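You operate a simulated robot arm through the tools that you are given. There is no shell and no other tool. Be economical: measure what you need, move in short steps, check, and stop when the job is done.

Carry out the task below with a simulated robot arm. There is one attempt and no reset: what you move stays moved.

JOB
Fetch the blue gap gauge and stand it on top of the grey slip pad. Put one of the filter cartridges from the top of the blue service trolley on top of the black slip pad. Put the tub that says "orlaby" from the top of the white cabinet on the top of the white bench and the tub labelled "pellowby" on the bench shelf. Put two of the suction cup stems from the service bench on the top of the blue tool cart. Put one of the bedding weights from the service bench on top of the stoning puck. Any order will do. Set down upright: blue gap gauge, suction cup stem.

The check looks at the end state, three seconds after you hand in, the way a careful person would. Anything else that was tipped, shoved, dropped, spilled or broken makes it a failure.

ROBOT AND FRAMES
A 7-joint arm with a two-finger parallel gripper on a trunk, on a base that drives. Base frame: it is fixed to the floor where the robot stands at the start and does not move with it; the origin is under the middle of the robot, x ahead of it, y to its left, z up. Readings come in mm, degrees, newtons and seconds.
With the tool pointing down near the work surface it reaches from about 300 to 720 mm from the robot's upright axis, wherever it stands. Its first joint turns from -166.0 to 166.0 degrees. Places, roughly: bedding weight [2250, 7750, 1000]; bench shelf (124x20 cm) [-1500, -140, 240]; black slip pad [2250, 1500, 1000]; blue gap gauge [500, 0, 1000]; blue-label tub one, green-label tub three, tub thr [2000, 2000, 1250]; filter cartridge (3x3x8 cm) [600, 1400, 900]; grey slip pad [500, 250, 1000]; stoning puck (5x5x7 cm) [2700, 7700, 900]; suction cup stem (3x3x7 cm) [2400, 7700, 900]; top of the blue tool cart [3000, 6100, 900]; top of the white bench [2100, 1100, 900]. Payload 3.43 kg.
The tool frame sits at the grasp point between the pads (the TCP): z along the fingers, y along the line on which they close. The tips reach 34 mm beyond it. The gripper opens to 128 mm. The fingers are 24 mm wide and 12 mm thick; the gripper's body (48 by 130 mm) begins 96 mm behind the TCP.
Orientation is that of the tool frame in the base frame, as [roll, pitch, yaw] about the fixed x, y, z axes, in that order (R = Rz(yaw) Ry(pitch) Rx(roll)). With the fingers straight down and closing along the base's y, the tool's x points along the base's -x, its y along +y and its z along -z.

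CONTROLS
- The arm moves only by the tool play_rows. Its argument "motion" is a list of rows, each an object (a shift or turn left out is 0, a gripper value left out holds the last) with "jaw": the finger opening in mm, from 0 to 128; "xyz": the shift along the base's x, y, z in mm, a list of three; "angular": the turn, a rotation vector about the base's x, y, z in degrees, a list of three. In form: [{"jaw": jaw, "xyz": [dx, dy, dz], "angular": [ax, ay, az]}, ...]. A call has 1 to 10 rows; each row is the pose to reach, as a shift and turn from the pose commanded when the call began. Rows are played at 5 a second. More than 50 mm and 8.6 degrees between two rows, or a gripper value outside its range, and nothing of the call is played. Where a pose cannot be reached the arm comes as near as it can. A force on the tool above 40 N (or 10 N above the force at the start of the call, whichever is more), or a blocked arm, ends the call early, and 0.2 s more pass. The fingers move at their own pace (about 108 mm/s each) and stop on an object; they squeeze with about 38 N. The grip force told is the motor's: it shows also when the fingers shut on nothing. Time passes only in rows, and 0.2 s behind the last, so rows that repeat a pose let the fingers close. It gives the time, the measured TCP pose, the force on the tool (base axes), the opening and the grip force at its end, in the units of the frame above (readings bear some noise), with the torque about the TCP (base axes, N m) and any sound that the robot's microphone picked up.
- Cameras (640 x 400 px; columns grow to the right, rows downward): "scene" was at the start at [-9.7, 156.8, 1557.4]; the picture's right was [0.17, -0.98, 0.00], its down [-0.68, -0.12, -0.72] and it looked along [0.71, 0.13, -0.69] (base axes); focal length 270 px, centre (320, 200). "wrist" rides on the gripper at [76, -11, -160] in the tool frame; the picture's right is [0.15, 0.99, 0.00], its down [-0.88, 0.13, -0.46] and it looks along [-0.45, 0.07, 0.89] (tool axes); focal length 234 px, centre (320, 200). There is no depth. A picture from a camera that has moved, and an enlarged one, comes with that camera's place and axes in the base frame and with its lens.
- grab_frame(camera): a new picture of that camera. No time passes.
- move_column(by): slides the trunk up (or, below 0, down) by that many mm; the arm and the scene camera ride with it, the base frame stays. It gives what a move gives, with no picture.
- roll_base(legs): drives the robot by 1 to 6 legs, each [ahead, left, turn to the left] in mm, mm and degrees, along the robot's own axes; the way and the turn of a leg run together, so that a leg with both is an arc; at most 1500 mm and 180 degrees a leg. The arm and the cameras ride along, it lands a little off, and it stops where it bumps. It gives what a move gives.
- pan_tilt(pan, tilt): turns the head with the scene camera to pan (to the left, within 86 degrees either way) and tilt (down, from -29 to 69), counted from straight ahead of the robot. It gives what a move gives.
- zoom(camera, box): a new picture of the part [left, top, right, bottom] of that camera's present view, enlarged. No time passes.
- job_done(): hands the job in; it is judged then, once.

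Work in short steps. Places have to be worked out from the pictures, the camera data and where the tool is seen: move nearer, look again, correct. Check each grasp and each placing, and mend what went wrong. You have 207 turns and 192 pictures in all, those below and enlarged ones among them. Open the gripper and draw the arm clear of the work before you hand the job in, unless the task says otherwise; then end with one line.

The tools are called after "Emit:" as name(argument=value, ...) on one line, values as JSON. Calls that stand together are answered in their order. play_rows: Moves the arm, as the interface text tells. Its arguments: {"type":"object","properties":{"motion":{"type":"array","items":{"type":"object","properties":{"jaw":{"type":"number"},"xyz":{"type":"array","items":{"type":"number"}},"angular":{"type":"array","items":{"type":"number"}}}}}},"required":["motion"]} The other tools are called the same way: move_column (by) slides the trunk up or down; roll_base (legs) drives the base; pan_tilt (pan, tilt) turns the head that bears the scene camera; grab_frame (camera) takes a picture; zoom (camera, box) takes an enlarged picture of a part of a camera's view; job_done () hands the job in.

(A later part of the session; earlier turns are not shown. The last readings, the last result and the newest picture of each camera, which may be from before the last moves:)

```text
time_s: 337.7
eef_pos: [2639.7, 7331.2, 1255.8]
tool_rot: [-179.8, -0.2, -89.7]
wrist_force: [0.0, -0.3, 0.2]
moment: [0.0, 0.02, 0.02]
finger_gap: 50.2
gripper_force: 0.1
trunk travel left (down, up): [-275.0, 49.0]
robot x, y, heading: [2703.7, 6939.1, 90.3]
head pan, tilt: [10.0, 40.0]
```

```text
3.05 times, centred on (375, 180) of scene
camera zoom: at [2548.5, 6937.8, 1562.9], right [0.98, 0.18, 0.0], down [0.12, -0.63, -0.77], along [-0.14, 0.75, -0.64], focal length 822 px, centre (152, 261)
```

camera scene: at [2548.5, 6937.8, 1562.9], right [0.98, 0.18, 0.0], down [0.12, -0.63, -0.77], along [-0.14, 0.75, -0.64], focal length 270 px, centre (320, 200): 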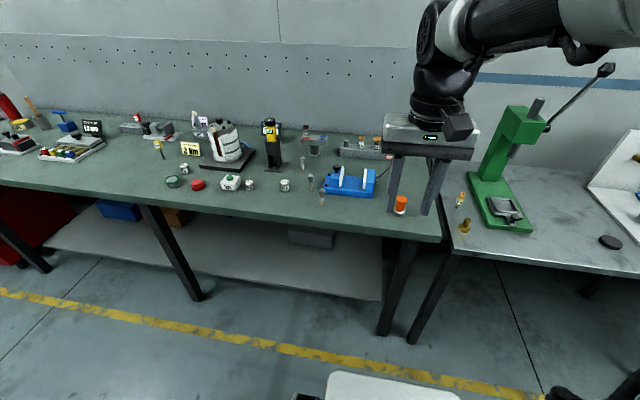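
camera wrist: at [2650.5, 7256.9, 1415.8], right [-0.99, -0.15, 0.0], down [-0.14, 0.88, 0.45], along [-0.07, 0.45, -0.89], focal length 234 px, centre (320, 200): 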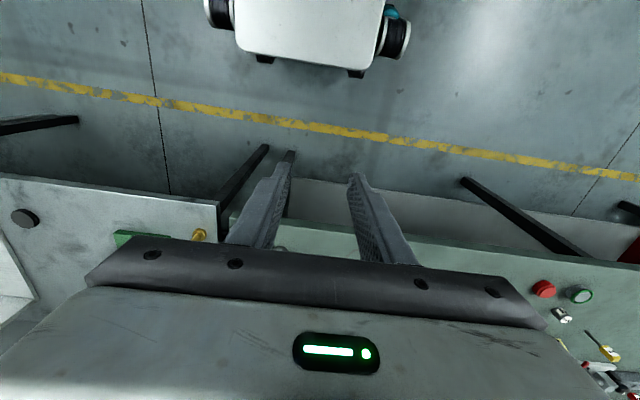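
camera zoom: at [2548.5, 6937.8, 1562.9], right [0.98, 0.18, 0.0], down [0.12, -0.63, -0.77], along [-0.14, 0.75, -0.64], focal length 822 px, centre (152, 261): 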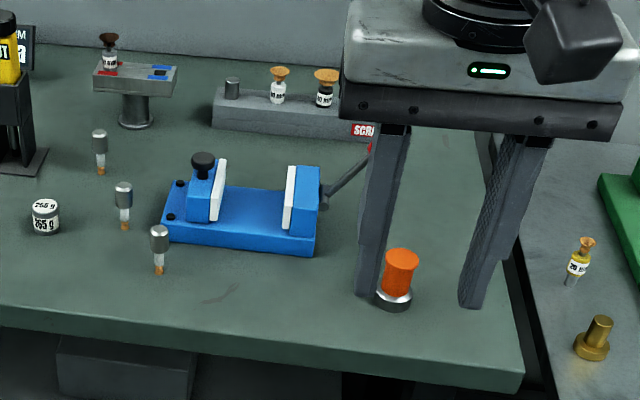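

Identified: bedding weights (labelled grams) with the 265 g one near [2258, 7745]; metal-capped suction cup stems near [2420, 7690], [2357, 7765]; the orange stoning puck near [2698, 7696]. Moving to x≈2480, y≈7140.

Emit:
roll_base(legs=[[0, 225, -0.4], [190, 0, 0]])

Emit:
pan_tilt(pan=0, tilt=50)

Emit:
grab_frame(camera="scene")

Emit:
grab_frame(camera="wrist")

```text
time_s: 341.6
eef_pos: [2419.5, 7518.9, 1255.2]
tool_rot: [-179.8, -0.3, -90.0]
wrist_force: [0.1, 0.3, -0.7]
moment: [-0.05, 0.0, 0.0]
finger_gap: 50.0
gripper_force: 0.0
trunk travel left (down, up): [-275.0, 49.0]
robot x, y, heading: [2481.6, 7126.7, 90.2]
head pan, tilt: [10.0, 40.0]
```

```text
time_s: 342.3
eef_pos: [2417.6, 7518.9, 1255.7]
tool_rot: [-179.9, -0.2, -90.0]
wrist_force: [0.7, -0.6, 0.0]
moment: [0.03, 0.0, 0.01]
finger_gap: 49.9
gripper_force: 0.0
trunk travel left (down, up): [-275.0, 49.0]
robot x, y, heading: [2481.4, 7129.6, 90.4]
head pan, tilt: [0.0, 50.0]
```

```text
84 pictures are left
camera scene: at [2340.4, 7119.5, 1548.8], right [1.0, 0.0, 0.0], down [0.0, -0.77, -0.64], along [0.0, 0.64, -0.77], focal length 270 px, centre (320, 200)
```

scene: 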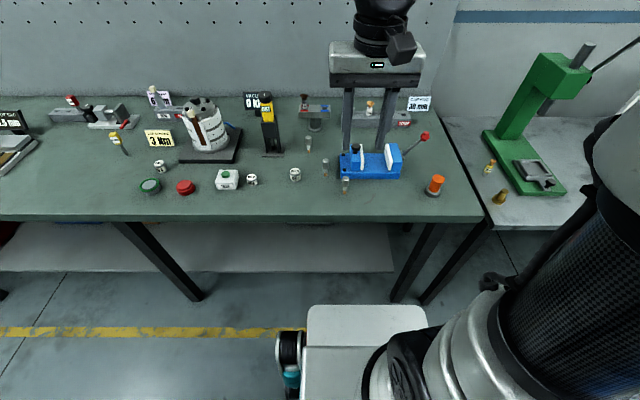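

```text
83 pictures are left
camera wrist: at [2429.2, 7444.7, 1415.8], right [-0.99, -0.15, 0.0], down [-0.13, 0.88, 0.45], along [-0.06, 0.45, -0.89], focal length 234 px, centre (320, 200)
```

wrist: 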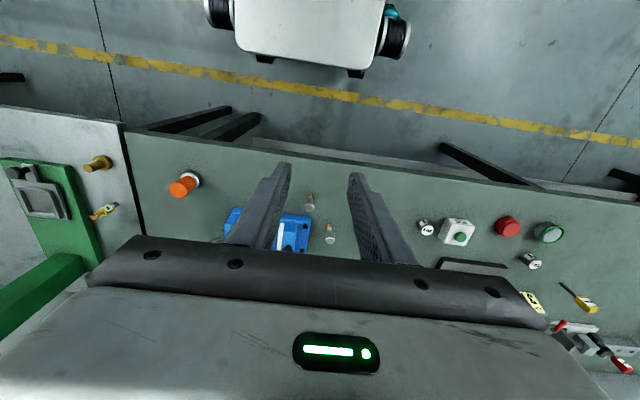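

Moving above the 265 g weight.

Emit:
play_rows(motion=[{"xyz": [-25, 35, 0], "jaw": 64}, {"xyz": [-50, 70, 0]}, {"xyz": [-75, 105, 0]}, {"xyz": [-100, 140, 0]}, {"xyz": [-128, 175, 0]}, {"xyz": [-157, 212, -10]}, {"xyz": [-157, 212, -50]}, {"xyz": [-157, 212, -95]}, {"xyz": [-157, 212, -140]}, {"xyz": [-157, 212, -140]}])

Emit:
grab_frame(camera="wrist")

Emit:
zoom(camera="scene", box=[230, 100, 390, 200])

```text
time_s: 344.5
eef_pos: [2261.3, 7730.6, 1114.7]
tool_rot: [-179.8, -0.1, -90.0]
wrist_force: [-0.2, 0.2, 0.1]
moment: [-0.01, -0.02, 0.01]
finger_gap: 63.9
gripper_force: 0.1
trunk travel left (down, up): [-275.0, 49.0]
robot x, y, heading: [2480.4, 7131.6, 90.1]
head pan, tilt: [0.0, 50.0]
```

```text
82 pictures are left
camera wrist: at [2272.1, 7656.8, 1276.5], right [-0.99, -0.15, 0.0], down [-0.13, 0.88, 0.45], along [-0.06, 0.45, -0.89], focal length 234 px, centre (320, 200)
```

wrist: 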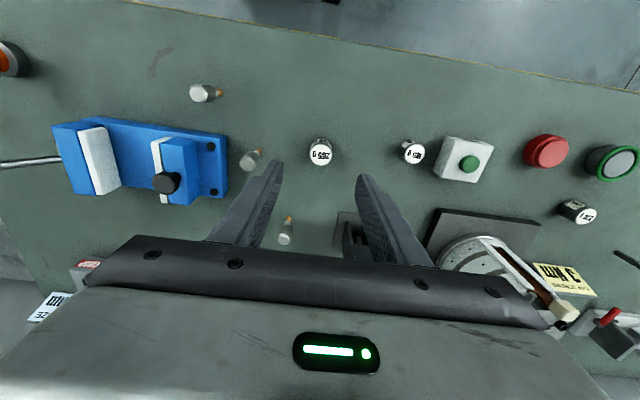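

```text
4.00 times, centred on (310, 150) of scene
camera zoom: at [2340.5, 7119.5, 1548.7], right [1.0, 0.0, 0.0], down [0.0, -0.77, -0.64], along [0.0, 0.64, -0.77], focal length 1079 px, centre (360, 400)
```

zoom: 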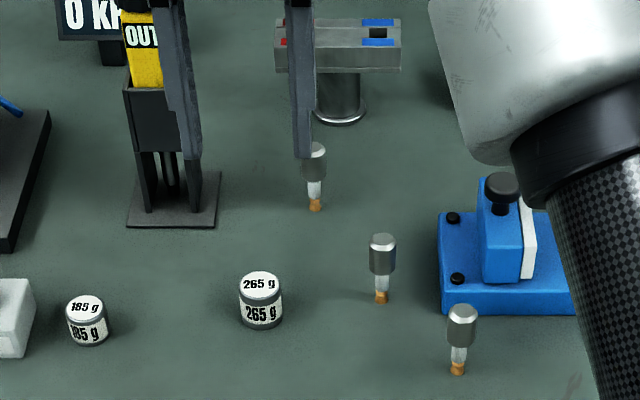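

Weight top is about [2259, 7757, 934], 35 mm across. Lowering to z≈958 to check.

Emit:
play_rows(motion=[{"xyz": [-2, 26, 0]}, {"xyz": [-2, 26, -45]}, {"xyz": [-2, 26, -90]}, {"xyz": [-2, 26, -130]}, {"xyz": [-2, 26, -156]}, {"xyz": [-2, 26, -156]}])

Emit:
grab_frame(camera="wrist")

Emit:
zoom(camera="scene", box=[250, 110, 370, 200])

```text
time_s: 345.9
eef_pos: [2259.1, 7757.3, 958.9]
tool_rot: [-179.8, -0.1, -90.1]
wrist_force: [-1.0, -0.2, 1.1]
moment: [0.01, 0.01, 0.04]
finger_gap: 64.0
gripper_force: 0.0
trunk travel left (down, up): [-275.0, 49.0]
robot x, y, heading: [2482.1, 7128.8, 90.6]
head pan, tilt: [0.0, 50.0]
```

```text
80 pictures are left
camera wrist: at [2269.4, 7683.1, 1119.6], right [-0.99, -0.15, 0.0], down [-0.13, 0.88, 0.45], along [-0.06, 0.45, -0.89], focal length 234 px, centre (320, 200)
```

wrist: 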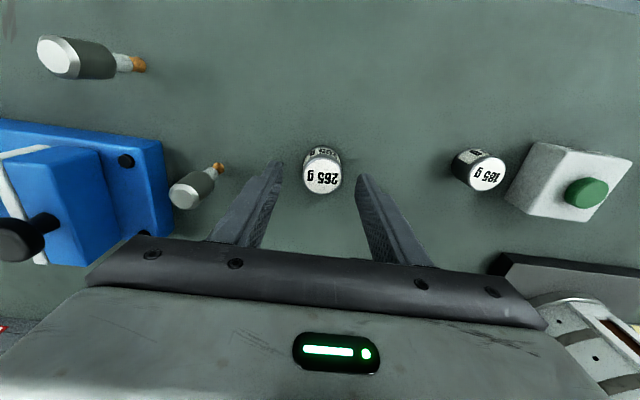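

```text
4.44 times, centred on (310, 155) of scene
camera zoom: at [2340.5, 7119.6, 1548.7], right [1.0, 0.0, 0.0], down [0.0, -0.77, -0.64], along [0.0, 0.64, -0.77], focal length 1199 px, centre (364, 400)
```

zoom: 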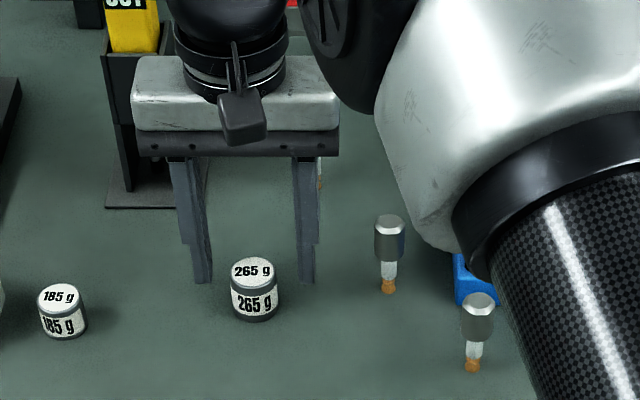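

Aligned; lowering 15 mm, gripping and lifting.

Emit:
play_rows(motion=[{"xyz": [-1, 0, -8]}, {"xyz": [-1, 0, -15]}, {"xyz": [-1, 0, -15], "jaw": 45}, {"xyz": [-1, 0, -15], "jaw": 30}, {"xyz": [-1, 0, -15], "jaw": 25}, {"xyz": [-1, 0, -15], "jaw": 25}, {"xyz": [-1, 0, -5]}, {"xyz": [-1, 0, 35]}, {"xyz": [-1, 0, 80]}, {"xyz": [-1, 0, 120]}])

Emit:
zoom(camera="wrist", box=[240, 110, 400, 230])

```text
time_s: 348.1
eef_pos: [2259.2, 7758.3, 1079.1]
tool_rot: [-179.8, -0.2, -90.0]
wrist_force: [-0.1, 0.8, -2.5]
moment: [0.0, -0.03, -0.02]
finger_gap: 33.2
gripper_force: 37.8
trunk travel left (down, up): [-275.0, 49.0]
robot x, y, heading: [2479.8, 7131.9, 90.4]
head pan, tilt: [0.0, 50.0]
```

```text
3.33 times, centred on (320, 170) of wrist
camera zoom: at [2269.7, 7683.2, 1239.9], right [-0.99, -0.15, 0.0], down [-0.13, 0.88, 0.45], along [-0.06, 0.45, -0.89], focal length 781 px, centre (320, 300)
```

zoom: 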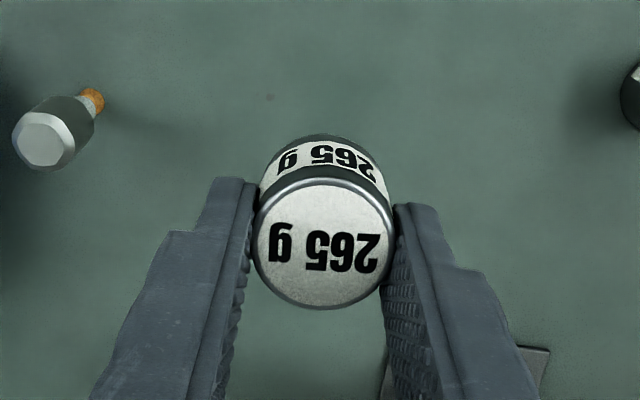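

Held (2.5 N ≈ 265 g). Carrying it toward the stoning puck (about [2679, 7673], top z≈980).

Emit:
play_rows(motion=[{"xyz": [0, -5, 40]}, {"xyz": [40, -15, 50]}, {"xyz": [85, -25, 55]}, {"xyz": [130, -35, 55]}, {"xyz": [175, -45, 55]}, {"xyz": [220, -55, 55]}, {"xyz": [265, -65, 55]}, {"xyz": [310, -75, 55]}, {"xyz": [355, -85, 55]}, {"xyz": [390, -95, 55]}])

Emit:
grab_frame(camera="wrist")

Emit:
zoom(camera="scene", box=[370, 100, 490, 210])

```text
time_s: 350.3
eef_pos: [2651.0, 7662.0, 1133.2]
tool_rot: [-179.8, -0.3, -90.0]
wrist_force: [0.4, 0.3, -2.7]
moment: [0.0, 0.0, 0.0]
finger_gap: 33.4
gripper_force: 38.0
trunk travel left (down, up): [-275.0, 49.0]
robot x, y, heading: [2481.3, 7131.4, 90.3]
head pan, tilt: [0.0, 50.0]
```

```text
77 pictures are left
camera wrist: at [2661.0, 7587.4, 1294.8], right [-0.99, -0.15, 0.0], down [-0.13, 0.88, 0.45], along [-0.06, 0.45, -0.89], focal length 234 px, centre (320, 200)
```

wrist: 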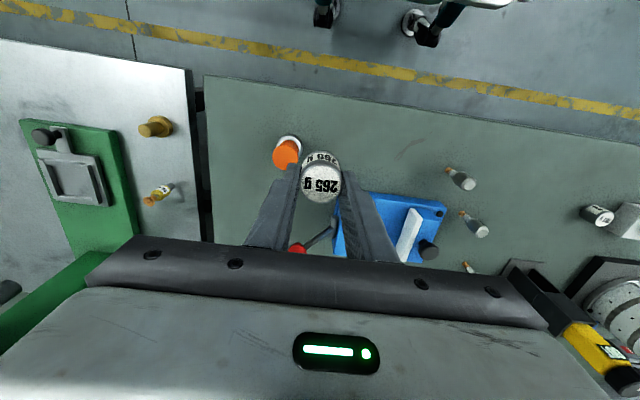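

```text
3.64 times, centred on (430, 155) of scene
camera zoom: at [2340.8, 7119.6, 1548.8], right [1.0, 0.0, 0.0], down [0.0, -0.77, -0.64], along [0.0, 0.64, -0.77], focal length 981 px, centre (-80, 364)
```

zoom: 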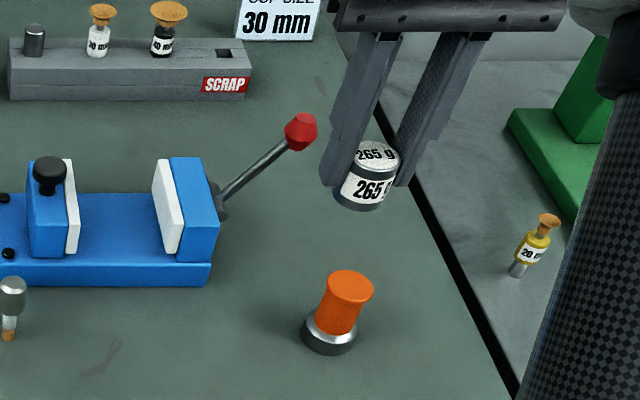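

Emit:
play_rows(motion=[{"xyz": [22, 17, 0]}, {"xyz": [45, 34, 0]}, {"xyz": [45, 34, -40]}, {"xyz": [45, 34, -80]}, {"xyz": [45, 34, -80]}])

Emit:
zoom(camera="wrist", box=[240, 90, 400, 210])

Emit:
zoom(camera="scene", box=[390, 110, 490, 210])

```text
time_s: 351.5
eef_pos: [2694.0, 7696.9, 1053.1]
tool_rot: [-179.8, -0.1, -89.9]
wrist_force: [-0.1, -0.9, -2.2]
moment: [-0.01, 0.0, -0.04]
finger_gap: 33.6
gripper_force: 38.0
trunk travel left (down, up): [-275.0, 49.0]
robot x, y, heading: [2480.3, 7127.6, 90.3]
head pan, tilt: [0.0, 50.0]
```

```text
3.33 times, centred on (320, 150) of wrist
camera zoom: at [2705.0, 7622.1, 1214.1], right [-0.99, -0.15, 0.0], down [-0.13, 0.88, 0.45], along [-0.06, 0.45, -0.89], focal length 781 px, centre (320, 367)
```

zoom: 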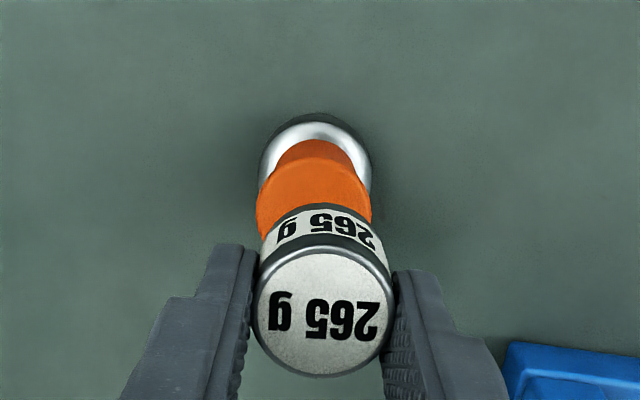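

```text
4.00 times, centred on (440, 160) of scene
camera zoom: at [2340.6, 7119.8, 1548.8], right [1.0, 0.0, 0.0], down [0.0, -0.77, -0.64], along [0.0, 0.64, -0.77], focal length 1079 px, centre (-160, 360)
```

zoom: 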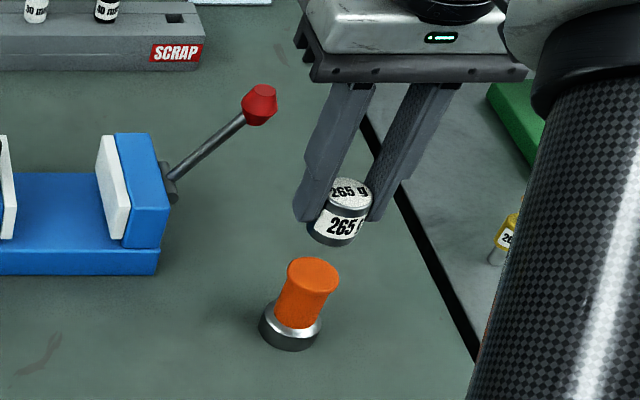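

Both views average to a centred position. Lowering 42 mm and checking.

Emit:
play_rows(motion=[{"xyz": [0, 0, -20]}, {"xyz": [0, 0, -35]}, {"xyz": [0, 0, -42]}, {"xyz": [0, 0, -42]}])

Emit:
zoom(camera="scene", box=[400, 140, 470, 200])

Emit:
zoom(camera="wrist", box=[260, 110, 380, 200])

```text
time_s: 352.5
eef_pos: [2694.0, 7696.7, 1012.1]
tool_rot: [-179.8, -0.2, -90.0]
wrist_force: [0.6, 0.4, -3.1]
moment: [-0.01, 0.01, -0.05]
finger_gap: 33.4
gripper_force: 38.2
trunk travel left (down, up): [-275.0, 49.0]
robot x, y, heading: [2482.4, 7135.6, 90.2]
head pan, tilt: [0.0, 50.0]
```

```text
6.67 times, centred on (435, 170) of scene
camera zoom: at [2340.6, 7119.7, 1548.7], right [1.0, 0.0, 0.0], down [0.0, -0.77, -0.64], along [0.0, 0.64, -0.77], focal length 1799 px, centre (-447, 400)
```

zoom: 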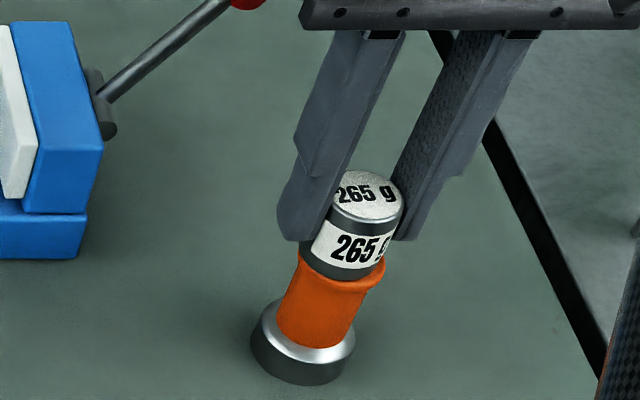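

```text
4.44 times, centred on (320, 155) of wrist
camera zoom: at [2704.5, 7621.7, 1172.0], right [-0.99, -0.15, 0.0], down [-0.13, 0.88, 0.45], along [-0.06, 0.45, -0.89], focal length 1041 px, centre (320, 400)
```

zoom: 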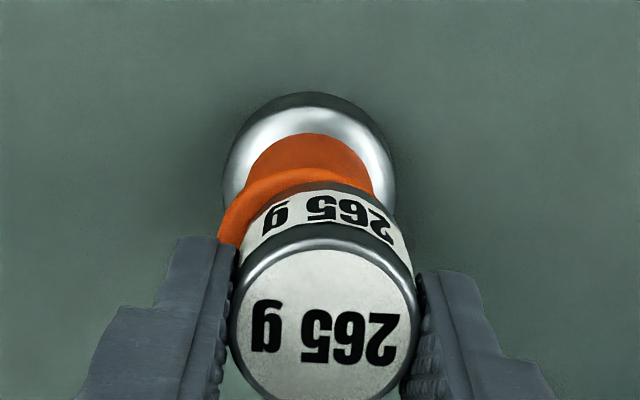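

Emit:
play_rows(motion=[{"xyz": [1.5, 0, -3]}, {"xyz": [1.5, 0, -6]}, {"xyz": [1.5, 0, -8]}, {"xyz": [1.5, 0, -8]}])

Emit:
zoom(camera="scene", box=[400, 140, 470, 200])

```text
time_s: 353.5
eef_pos: [2695.0, 7695.6, 1006.9]
tool_rot: [-179.6, 0.2, -90.1]
wrist_force: [-3.7, -0.3, 34.2]
moment: [-0.14, 0.2, -0.18]
finger_gap: 33.7
gripper_force: 37.5
trunk travel left (down, up): [-275.0, 49.0]
robot x, y, heading: [2483.0, 7132.3, 90.1]
head pan, tilt: [0.0, 50.0]
```

```text
6.67 times, centred on (435, 170) of scene
camera zoom: at [2339.2, 7116.9, 1548.8], right [1.0, 0.0, 0.0], down [0.0, -0.76, -0.64], along [0.0, 0.64, -0.76], focal length 1799 px, centre (-447, 400)
```

zoom: 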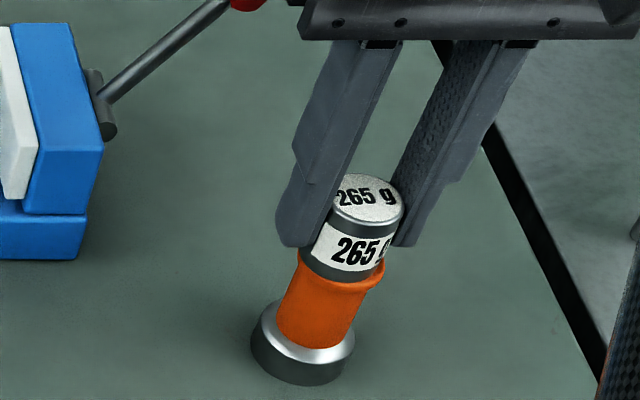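

Firm contact (34 N); relieving 3 mm and releasing.

Emit:
play_rows(motion=[{"xyz": [0, 0, 2.5]}, {"xyz": [0, 0, 3]}, {"xyz": [0, 0, 3], "jaw": 33}, {"xyz": [0, 0, 3], "jaw": 35}, {"xyz": [0, 0, 3], "jaw": 38}, {"xyz": [0, 0, 3], "jaw": 45}, {"xyz": [0, 0, 3], "jaw": 60}, {"xyz": [0, 0, 3], "jaw": 60}])

Emit:
zoom(camera="scene", box=[390, 120, 480, 200])

Emit:
zoom(camera="wrist", box=[240, 90, 400, 210])

```text
time_s: 355.3
eef_pos: [2695.0, 7695.8, 1006.9]
tool_rot: [-179.8, -0.2, -90.1]
wrist_force: [0.5, 0.5, -1.2]
moment: [0.02, -0.02, 0.04]
finger_gap: 60.0
gripper_force: 0.0
trunk travel left (down, up): [-275.0, 49.0]
robot x, y, heading: [2481.6, 7129.9, 90.5]
head pan, tilt: [0.0, 50.0]
```

```text
5.00 times, centred on (435, 160) of scene
camera zoom: at [2340.5, 7119.5, 1548.7], right [1.0, 0.0, 0.0], down [0.0, -0.77, -0.64], along [0.0, 0.64, -0.77], focal length 1349 px, centre (-255, 400)
```

zoom: 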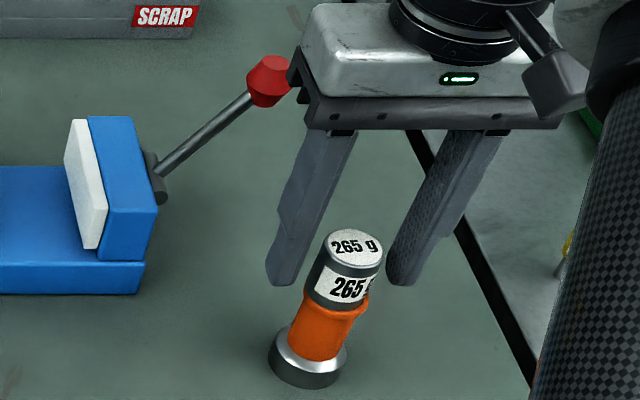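

```text
3.33 times, centred on (320, 150) of wrist
camera zoom: at [2705.8, 7621.3, 1167.8], right [-0.99, -0.15, 0.0], down [-0.13, 0.88, 0.45], along [-0.06, 0.45, -0.89], focal length 781 px, centre (320, 367)
```

zoom: 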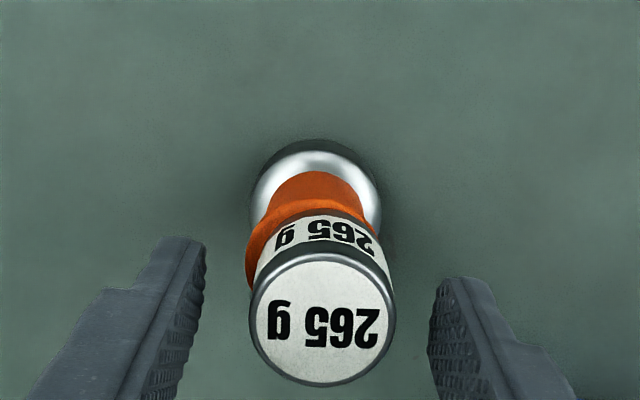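

Weight is on the puck. Rising and moving over the nearest suction cup stem (about [2418, 7688], top z≈968).

Emit:
play_rows(motion=[{"xyz": [0, 0, 45]}, {"xyz": [0, 0, 90]}, {"xyz": [0, 0, 110]}, {"xyz": [-45, 0, 115]}, {"xyz": [-90, 0, 115]}, {"xyz": [-135, 0, 115]}, {"xyz": [-180, -5, 115]}, {"xyz": [-225, -8, 110]}, {"xyz": [-270, -10, 100]}, {"xyz": [-277, -10, 85], "jaw": 50}])

Emit:
grab_frame(camera="wrist")

Emit:
zoom(camera="scene", box=[290, 110, 410, 210])

```text
time_s: 357.5
eef_pos: [2417.2, 7685.6, 1091.1]
tool_rot: [-179.8, -0.1, -90.0]
wrist_force: [-0.5, -0.6, -0.8]
moment: [0.02, -0.02, 0.01]
finger_gap: 50.2
gripper_force: 0.0
trunk travel left (down, up): [-275.0, 49.0]
robot x, y, heading: [2482.2, 7128.4, 90.2]
head pan, tilt: [0.0, 50.0]
```

```text
68 pictures are left
camera wrist: at [2427.4, 7611.2, 1252.5], right [-0.99, -0.15, 0.0], down [-0.13, 0.88, 0.45], along [-0.06, 0.45, -0.89], focal length 234 px, centre (320, 200)
```

wrist: 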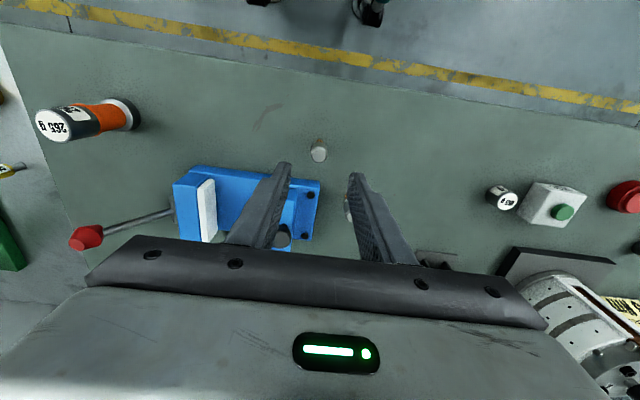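

```text
4.00 times, centred on (350, 160) of scene
camera zoom: at [2340.3, 7119.6, 1548.7], right [1.0, 0.0, 0.0], down [0.0, -0.77, -0.64], along [0.0, 0.64, -0.77], focal length 1079 px, centre (200, 360)
```

zoom: 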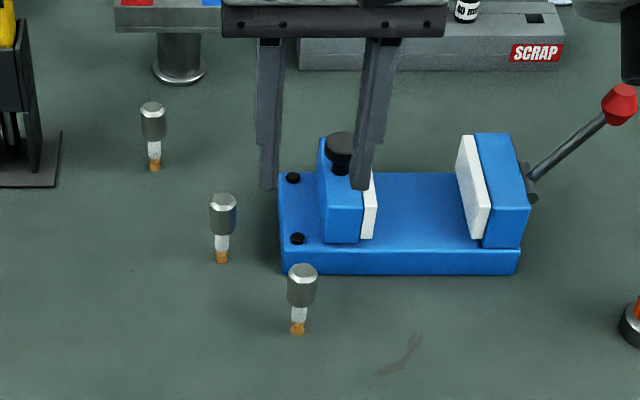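

Stem at [2417.5, 7692]. Lowering around its cap.

Emit:
play_rows(motion=[{"xyz": [0, 6, 0], "jaw": 46}, {"xyz": [0, 6, -45]}, {"xyz": [0, 6, -90]}, {"xyz": [0, 6, -120]}, {"xyz": [0, 6, -134]}, {"xyz": [0, 6, -134]}])

Emit:
zoom(camera="wrist", box=[240, 110, 400, 230])

Emit:
zoom(camera="scene", box=[310, 130, 390, 200])

```text
time_s: 358.9
eef_pos: [2416.7, 7693.0, 957.7]
tool_rot: [-179.7, -0.2, -90.1]
wrist_force: [0.2, 0.0, 0.5]
moment: [0.03, 0.0, -0.04]
finger_gap: 45.8
gripper_force: 0.1
trunk travel left (down, up): [-275.0, 49.0]
robot x, y, heading: [2483.6, 7132.4, 90.0]
head pan, tilt: [0.0, 50.0]
```

```text
3.33 times, centred on (320, 170) of wrist
camera zoom: at [2428.2, 7617.9, 1118.7], right [-0.99, -0.15, 0.0], down [-0.13, 0.88, 0.45], along [-0.06, 0.45, -0.89], focal length 781 px, centre (320, 300)
```

zoom: 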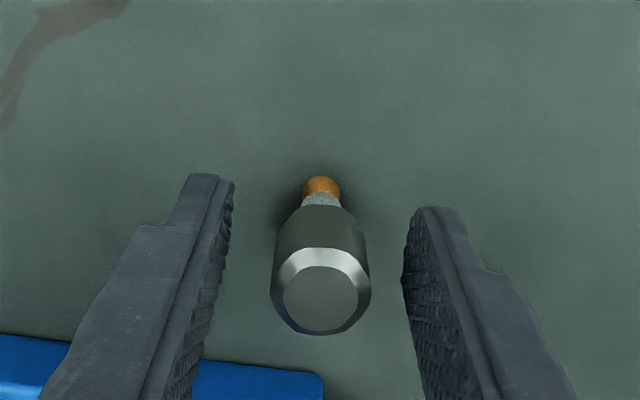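

```text
5.71 times, centred on (350, 165) of scene
camera zoom: at [2340.5, 7119.5, 1548.7], right [1.0, 0.0, 0.0], down [0.0, -0.77, -0.64], along [0.0, 0.64, -0.77], focal length 1542 px, centre (149, 400)
```

zoom: 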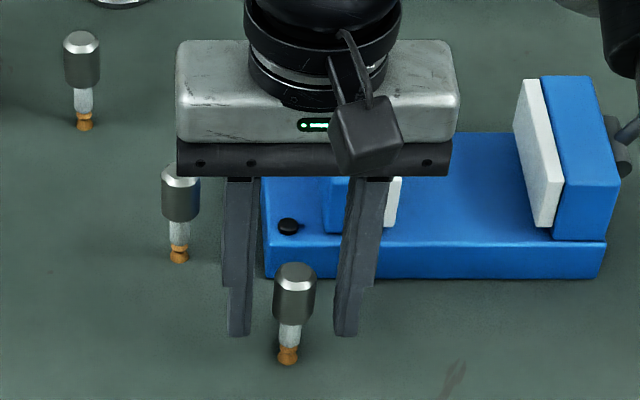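

Emit:
play_rows(motion=[{"jaw": 34}, {"jaw": 24}, {"jaw": 14}, {"jaw": 12}, {"jaw": 12}, {"jaw": 12}, {"xyz": [0, 0, 15]}, {"xyz": [0, 0, 55]}, {"xyz": [0, 0, 100]}, {"xyz": [0, 0, 130]}])

Emit:
zoom(camera="wrist", box=[240, 110, 400, 230])

```text
time_s: 361.1
eef_pos: [2418.8, 7692.0, 1087.7]
tool_rot: [-179.7, -0.3, -90.0]
wrist_force: [0.0, 0.2, -1.4]
moment: [0.0, -0.01, 0.0]
finger_gap: 20.1
gripper_force: 38.0
trunk travel left (down, up): [-275.0, 49.0]
robot x, y, heading: [2478.6, 7130.0, 90.1]
head pan, tilt: [0.0, 50.0]
```

```text
3.33 times, centred on (320, 170) of wrist
camera zoom: at [2428.5, 7617.4, 1248.7], right [-0.99, -0.15, 0.0], down [-0.13, 0.88, 0.45], along [-0.06, 0.45, -0.89], focal length 781 px, centre (320, 300)
```

zoom: 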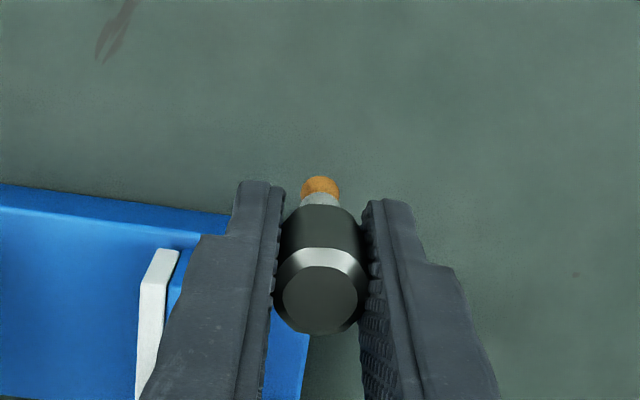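

Held vertical. Raising, retracting, backing off and turning around toward the blue tool cart.

Emit:
play_rows(motion=[{"xyz": [0, -30, 35]}, {"xyz": [0, -65, 65]}, {"xyz": [0, -105, 85]}, {"xyz": [5, -145, 95]}, {"xyz": [15, -185, 100]}, {"xyz": [25, -200, 100]}])

Emit:
roll_base(legs=[[-245, 0, 0], [0, 0, 179.8], [0, 500, 0]])

Emit:
pan_tilt(pan=5, tilt=45)

Emit:
grab_frame(camera="scene")

Emit:
grab_frame(camera="wrist")

```text
time_s: 362.5
eef_pos: [2443.6, 7491.7, 1187.5]
tool_rot: [-179.8, -0.1, -90.0]
wrist_force: [0.9, 0.9, 0.2]
moment: [-0.01, 0.0, 0.02]
finger_gap: 20.3
gripper_force: 38.0
trunk travel left (down, up): [-275.0, 49.0]
robot x, y, heading: [2482.7, 7127.1, 90.2]
head pan, tilt: [0.0, 50.0]
```

```text
time_s: 376.8
eef_pos: [3023.6, 6529.7, 1188.4]
tool_rot: [-179.8, -0.3, 90.4]
wrist_force: [0.4, 0.5, -0.5]
moment: [-0.01, 0.0, -0.01]
finger_gap: 19.9
gripper_force: 37.7
trunk travel left (down, up): [-275.0, 49.0]
robot x, y, heading: [2985.6, 6891.9, -89.5]
head pan, tilt: [0.0, 50.0]
```

```text
time_s: 377.4
eef_pos: [3023.8, 6529.3, 1187.0]
tool_rot: [-179.8, -0.1, 90.4]
wrist_force: [-0.4, 0.0, -0.6]
moment: [-0.01, 0.04, -0.01]
finger_gap: 20.3
gripper_force: 37.7
trunk travel left (down, up): [-275.0, 49.0]
robot x, y, heading: [2980.0, 6888.2, -89.3]
head pan, tilt: [5.0, 45.0]
```

```text
63 pictures are left
camera scene: at [3129.1, 6903.9, 1555.6], right [-1.0, -0.1, 0.0], down [-0.07, 0.7, -0.71], along [0.07, -0.7, -0.71], focal length 270 px, centre (320, 200)
```

scene: 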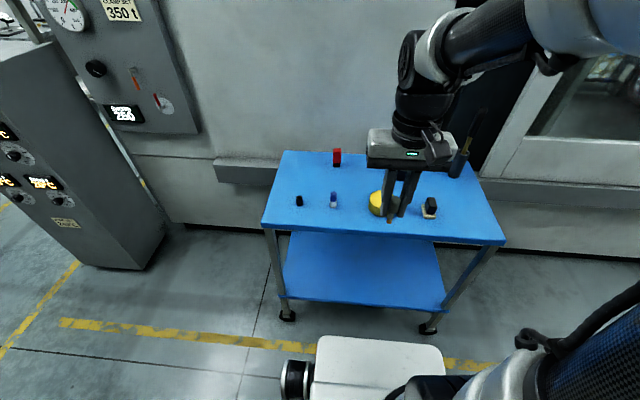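

```text
62 pictures are left
camera wrist: at [3012.0, 6605.4, 1348.2], right [0.99, 0.15, 0.0], down [0.14, -0.88, 0.45], along [0.07, -0.45, -0.89], focal length 234 px, centre (320, 200)
```

wrist: 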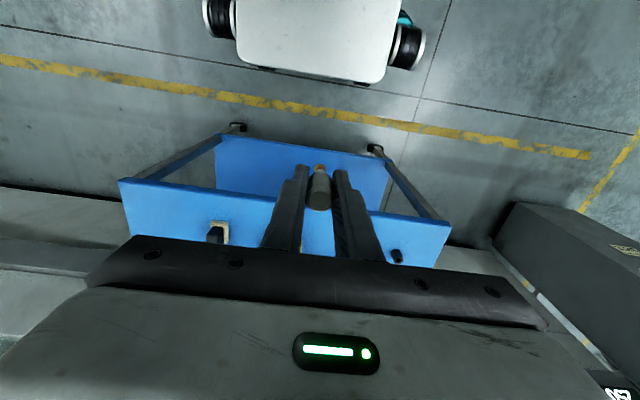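

Cart top is about z 870; free spot at [3065, 6310] between the small items. Moving the stem above it.

Emit:
play_rows(motion=[{"xyz": [10, -40, 0]}, {"xyz": [20, -80, 0]}, {"xyz": [30, -120, 0]}, {"xyz": [38, -160, -10]}, {"xyz": [41, -200, -25]}, {"xyz": [41, -219, -60]}, {"xyz": [41, -219, -105]}, {"xyz": [41, -219, -150]}, {"xyz": [41, -219, -190]}, {"xyz": [41, -219, -190]}])

Emit:
zoom(camera="scene", box=[280, 140, 440, 240])

Emit:
zoom(camera="wrist", box=[200, 80, 440, 230])

```text
time_s: 379.6
eef_pos: [3063.9, 6309.0, 999.0]
tool_rot: [-179.8, -0.1, 90.4]
wrist_force: [0.0, 0.2, -0.1]
moment: [0.01, -0.01, -0.01]
finger_gap: 20.2
gripper_force: 38.1
trunk travel left (down, up): [-275.0, 49.0]
robot x, y, heading: [2983.7, 6890.2, -89.5]
head pan, tilt: [5.0, 45.0]
```

```text
4.00 times, centred on (360, 190) of scene
camera zoom: at [3129.2, 6903.8, 1555.6], right [-1.0, -0.1, 0.0], down [-0.07, 0.7, -0.71], along [0.07, -0.7, -0.71], focal length 1079 px, centre (160, 240)
```

zoom: 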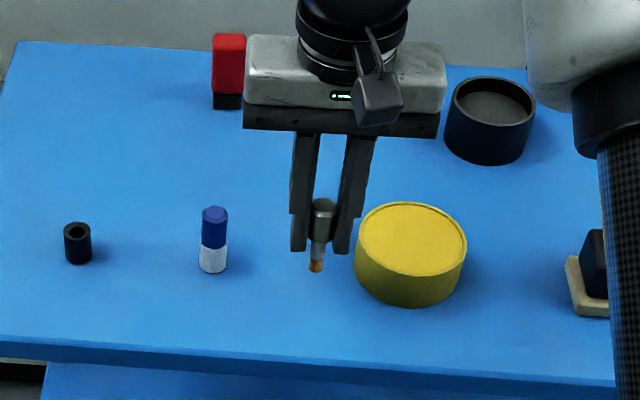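

```text
2.67 times, centred on (320, 155) of wrist
camera zoom: at [3053.4, 6385.3, 1158.6], right [0.99, 0.15, 0.0], down [0.14, -0.88, 0.45], along [0.07, -0.45, -0.89], focal length 624 px, centre (320, 320)
```

zoom: 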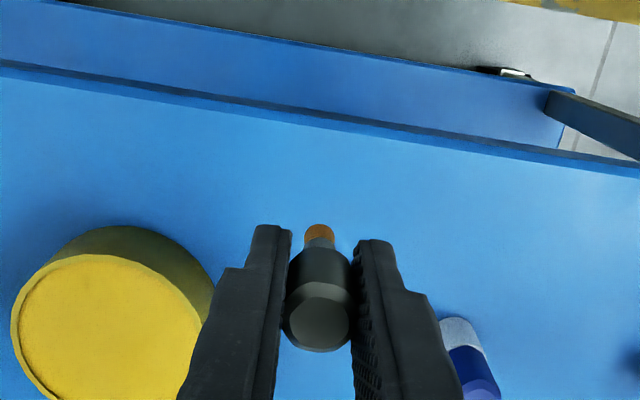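

Shifting 10 mm away from the yellow puck and lowering to near the surface.

Emit:
play_rows(motion=[{"xyz": [10, 7, 0]}, {"xyz": [10, 7, -30]}, {"xyz": [10, 7, -55]}, {"xyz": [10, 7, -60]}, {"xyz": [10, 7, -60]}])

Emit:
zoom(camera="scene", box=[320, 180, 390, 230])

```text
time_s: 380.8
eef_pos: [3074.2, 6317.3, 938.3]
tool_rot: [-179.8, -0.2, 90.4]
wrist_force: [0.5, 0.1, -0.3]
moment: [-0.04, -0.03, 0.01]
finger_gap: 20.2
gripper_force: 37.9
trunk travel left (down, up): [-275.0, 49.0]
robot x, y, heading: [2982.1, 6890.0, -89.5]
head pan, tilt: [5.0, 45.0]
```

```text
8.00 times, centred on (355, 205) of scene
camera zoom: at [3129.1, 6903.9, 1555.6], right [-1.0, -0.1, 0.0], down [-0.07, 0.7, -0.71], along [0.07, -0.7, -0.71], focal length 2159 px, centre (40, 160)
```

zoom: 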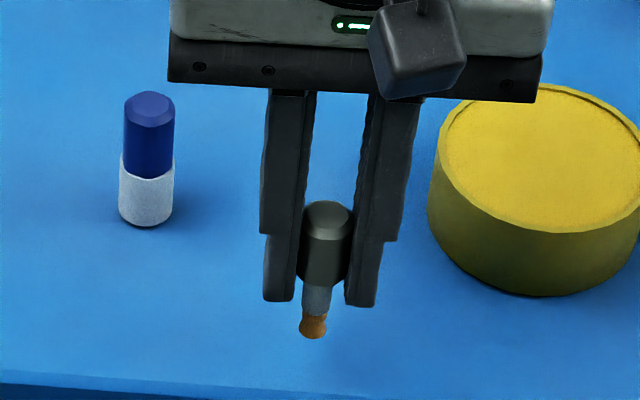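

Emit:
play_rows(motion=[{"xyz": [0, 0, -2]}, {"xyz": [0, 0, -4]}, {"xyz": [0, 0, -6]}, {"xyz": [0, 0, -7]}, {"xyz": [0, 0, -7]}])

```text
time_s: 382.0
eef_pos: [3073.7, 6317.8, 930.1]
tool_rot: [-179.8, -0.3, 90.4]
wrist_force: [0.2, 0.1, -0.2]
moment: [-0.04, 0.02, -0.04]
finger_gap: 20.0
gripper_force: 38.0
trunk travel left (down, up): [-275.0, 49.0]
robot x, y, heading: [2983.2, 6892.7, -90.0]
head pan, tilt: [5.0, 45.0]
```

Emit:
play_rows(motion=[{"xyz": [0, 0, -1.5]}, {"xyz": [0, 0, -3]}, {"xyz": [0, 0, -4]}, {"xyz": [0, 0, -4]}])

Emit:
zoom(camera="scene", box=[320, 180, 390, 230])

```text
time_s: 383.0
eef_pos: [3074.6, 6317.4, 927.1]
tool_rot: [-179.8, -0.2, 90.4]
wrist_force: [-0.5, -0.5, 0.4]
moment: [0.02, 0.01, 0.03]
finger_gap: 20.4
gripper_force: 38.0
trunk travel left (down, up): [-275.0, 49.0]
robot x, y, heading: [2981.2, 6893.3, -89.5]
head pan, tilt: [5.0, 45.0]
```

```text
8.00 times, centred on (355, 205) of scene
camera zoom: at [3129.1, 6903.9, 1555.6], right [-1.0, -0.1, 0.0], down [-0.07, 0.7, -0.71], along [0.07, -0.7, -0.71], focal length 2159 px, centre (40, 160)
```

zoom: 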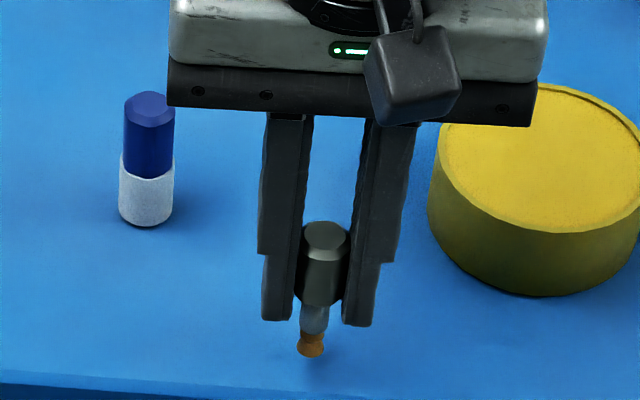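

Emit:
play_rows(motion=[{"xyz": [0, 0, -2]}, {"xyz": [0, 0, -4]}, {"xyz": [0, 0, -5]}, {"xyz": [0, 0, -5]}])

```text
time_s: 384.0
eef_pos: [3074.2, 6316.8, 921.9]
tool_rot: [-179.7, -0.3, 90.4]
wrist_force: [0.8, -0.2, -1.0]
moment: [0.01, 0.01, -0.01]
finger_gap: 20.4
gripper_force: 38.6
trunk travel left (down, up): [-275.0, 49.0]
robot x, y, heading: [2984.3, 6893.0, -89.4]
head pan, tilt: [5.0, 45.0]
```

Emit:
play_rows(motion=[{"xyz": [0, 0, -2]}, {"xyz": [0, 0, -4]}, {"xyz": [0, 0, -5]}, {"xyz": [0, 0, -5]}])

Emit:
zoom(camera="scene", box=[320, 190, 390, 240])

```text
time_s: 385.0
eef_pos: [3074.3, 6317.3, 918.1]
tool_rot: [-179.8, 0.0, 90.3]
wrist_force: [0.1, 1.1, 9.4]
moment: [0.08, -0.01, -0.01]
finger_gap: 20.2
gripper_force: 38.1
trunk travel left (down, up): [-275.0, 49.0]
robot x, y, heading: [2985.6, 6892.5, -89.7]
head pan, tilt: [5.0, 45.0]
```

```text
8.00 times, centred on (355, 215) of scene
camera zoom: at [3129.0, 6904.8, 1555.8], right [-1.0, -0.1, 0.0], down [-0.07, 0.7, -0.71], along [0.07, -0.7, -0.71], focal length 2159 px, centre (40, 80)
```

zoom: 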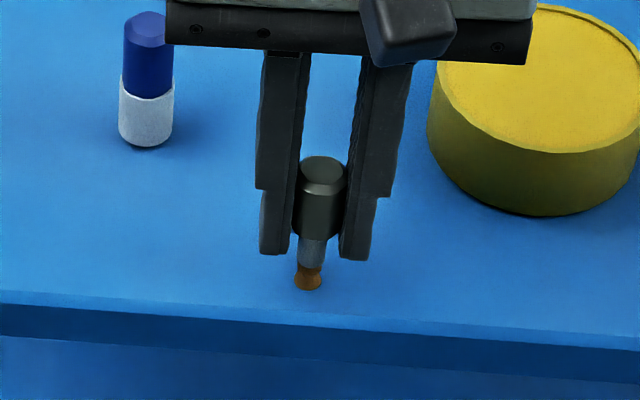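

Contact at TCP z≈918. Relieving and releasing slowly, then rising.

Emit:
play_rows(motion=[{"xyz": [0, 0, 1]}, {"xyz": [0, 0, 1], "jaw": 20}, {"xyz": [0, 0, 1], "jaw": 22}, {"xyz": [0, 0, 1], "jaw": 25}, {"xyz": [0, 0, 1], "jaw": 32}, {"xyz": [0, 0, 1], "jaw": 42}, {"xyz": [0, 0, 1], "jaw": 42}, {"xyz": [0, 0, 45]}, {"xyz": [0, 0, 90]}])

Emit:
zoom(camera="scene", box=[310, 170, 410, 240])

```text
time_s: 387.0
eef_pos: [3074.3, 6318.2, 1007.0]
tool_rot: [-179.8, -0.2, 90.4]
wrist_force: [0.2, -1.0, -0.3]
moment: [0.05, -0.02, 0.02]
finger_gap: 42.1
gripper_force: 0.1
trunk travel left (down, up): [-275.0, 49.0]
robot x, y, heading: [2982.3, 6890.5, -89.5]
head pan, tilt: [5.0, 45.0]
```

```text
5.71 times, centred on (360, 205) of scene
camera zoom: at [3129.1, 6904.2, 1555.6], right [-1.0, -0.1, 0.0], down [-0.07, 0.7, -0.71], along [0.07, -0.7, -0.71], focal length 1542 px, centre (91, 171)
```

zoom: 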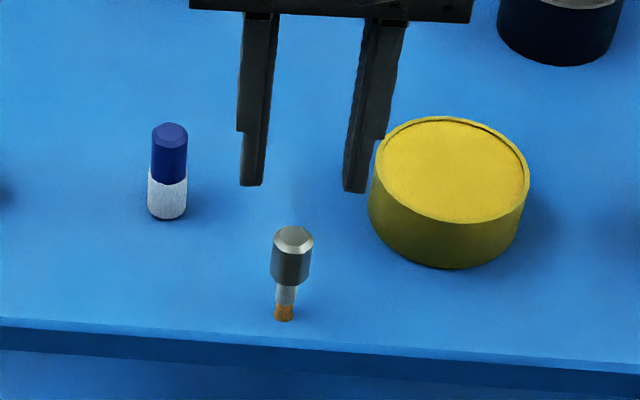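

First stem stands on the cart. Retracting and going back for a second stem at [2357, 7771].

Emit:
play_rows(motion=[{"xyz": [0, 0, 45]}, {"xyz": [0, 0, 90]}, {"xyz": [0, 20, 130]}, {"xyz": [-10, 55, 155]}, {"xyz": [-20, 95, 170]}, {"xyz": [-30, 135, 180]}, {"xyz": [-40, 175, 180]}, {"xyz": [-50, 210, 180]}])

Emit:
roll_base(legs=[[0, -560, 0], [0, 0, 179.5], [245, 0, 0]])

Emit:
pan_tilt(pan=0, tilt=50)

Emit:
grab_frame(camera="scene")

```text
time_s: 388.8
eef_pos: [3025.8, 6528.1, 1186.7]
tool_rot: [-179.9, -0.2, 90.5]
wrist_force: [-0.1, 0.1, -0.1]
moment: [0.01, 0.0, 0.02]
finger_gap: 41.9
gripper_force: 0.0
trunk travel left (down, up): [-275.0, 49.0]
robot x, y, heading: [2985.8, 6893.9, -89.7]
head pan, tilt: [5.0, 45.0]
```

```text
time_s: 403.7
eef_pos: [2361.9, 7492.1, 1186.3]
tool_rot: [-179.7, -0.1, -87.7]
wrist_force: [0.4, -0.1, -0.6]
moment: [-0.03, 0.0, -0.02]
finger_gap: 41.9
gripper_force: 0.0
trunk travel left (down, up): [-275.0, 49.0]
robot x, y, heading: [2413.6, 7131.2, 92.3]
head pan, tilt: [5.0, 45.0]
```

```text
time_s: 404.4
eef_pos: [2362.6, 7491.4, 1186.0]
tool_rot: [-179.9, -0.3, -87.7]
wrist_force: [0.4, -0.1, -0.4]
moment: [0.02, -0.02, 0.0]
finger_gap: 42.0
gripper_force: 0.1
trunk travel left (down, up): [-275.0, 49.0]
robot x, y, heading: [2412.7, 7130.7, 92.4]
head pan, tilt: [0.0, 50.0]
```

```text
55 pictures are left
camera scene: at [2275.8, 7114.0, 1548.7], right [1.0, 0.04, 0.0], down [0.03, -0.77, -0.64], along [-0.03, 0.64, -0.77], focal length 270 px, centre (320, 200)
```

scene: 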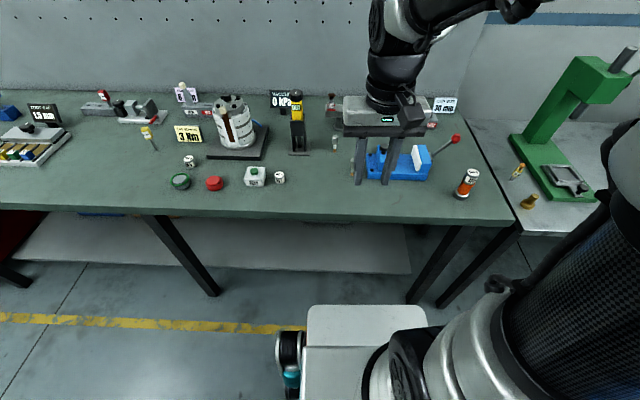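

Emit:
play_rows(motion=[{"xyz": [0, 40, 0], "angular": [0, 0, -2.3]}, {"xyz": [0, 85, 0], "angular": [0, 0, -2.3]}, {"xyz": [0, 130, 0], "angular": [0, 0, -2.3]}, {"xyz": [0, 175, 0], "angular": [0, 0, -2.3]}, {"xyz": [-2, 220, 0], "angular": [0, 0, -2.3]}, {"xyz": [-5, 265, 0], "angular": [0, 0, -2.3]}, {"xyz": [-5, 277, -40], "angular": [0, 0, -2.3]}, {"xyz": [-5, 277, -85], "angular": [0, 0, -2.3]}, {"xyz": [-5, 277, -105], "angular": [0, 0, -2.3]}, {"xyz": [-5, 277, -105], "angular": [0, 0, -2.3]}])

Emit:
zoom(camera="wrist", box=[200, 90, 440, 240])

Emit:
zoom(camera="scene", box=[300, 110, 420, 190])

```text
time_s: 406.6
eef_pos: [2356.6, 7769.8, 1080.7]
tool_rot: [-179.8, -0.1, -90.0]
wrist_force: [0.4, 0.4, 0.0]
moment: [-0.03, 0.02, -0.03]
finger_gap: 42.1
gripper_force: 0.0
trunk travel left (down, up): [-275.0, 49.0]
robot x, y, heading: [2415.5, 7134.2, 92.2]
head pan, tilt: [0.0, 50.0]
```

```text
2.67 times, centred on (320, 165) of wrist
camera zoom: at [2367.3, 7694.8, 1240.9], right [-0.99, -0.15, 0.0], down [-0.13, 0.88, 0.45], along [-0.06, 0.45, -0.89], focal length 624 px, centre (320, 293)
```

zoom: 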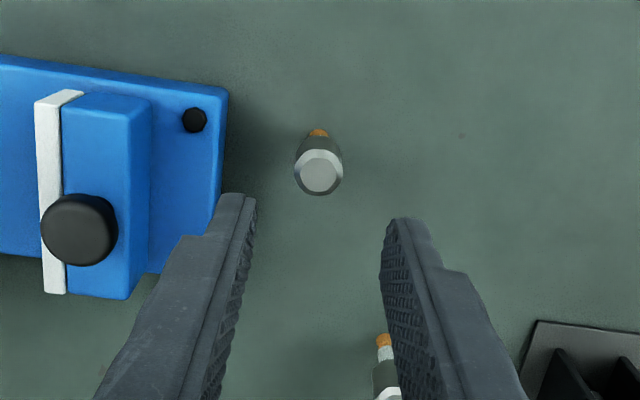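

```text
5.00 times, centred on (360, 150) of scene
camera zoom: at [2275.8, 7113.9, 1548.7], right [1.0, 0.04, 0.0], down [0.03, -0.77, -0.64], along [-0.03, 0.64, -0.77], focal length 1349 px, centre (120, 450)
```

zoom: 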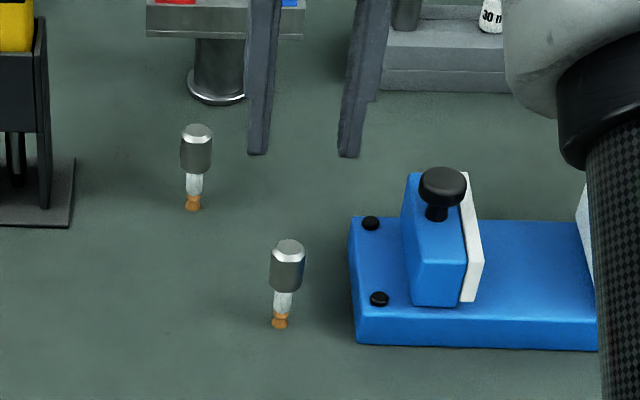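

Emit:
play_rows(motion=[{"xyz": [0.5, 2, 0], "jaw": 38}, {"xyz": [0.5, 2, -45]}, {"xyz": [0.5, 2, -90]}, {"xyz": [0.5, 2, -115]}, {"xyz": [0.5, 2, -124]}, {"xyz": [0.5, 2, -124]}])

Emit:
zoom(camera="wrist", box=[240, 110, 400, 230])

```text
time_s: 408.0
eef_pos: [2359.2, 7772.5, 957.2]
tool_rot: [-179.8, -0.2, -89.9]
wrist_force: [-0.4, -0.1, 0.3]
moment: [-0.03, 0.02, 0.03]
finger_gap: 38.1
gripper_force: 0.0
trunk travel left (down, up): [-275.0, 49.0]
robot x, y, heading: [2418.7, 7127.3, 92.4]
head pan, tilt: [0.0, 50.0]
```

```text
3.33 times, centred on (320, 170) of wrist
camera zoom: at [2368.7, 7697.6, 1117.2], right [-0.99, -0.15, 0.0], down [-0.13, 0.88, 0.45], along [-0.06, 0.45, -0.89], focal length 781 px, centre (320, 300)
```

zoom: 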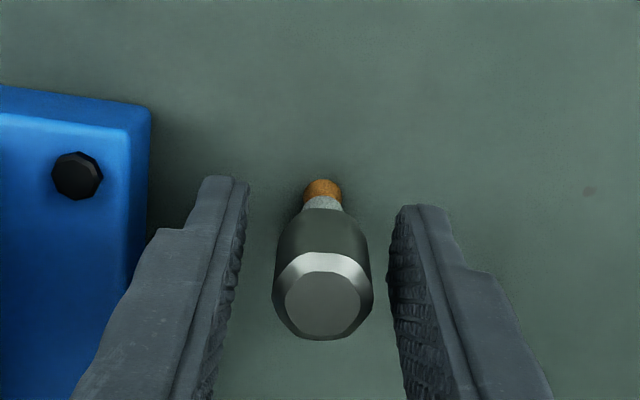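

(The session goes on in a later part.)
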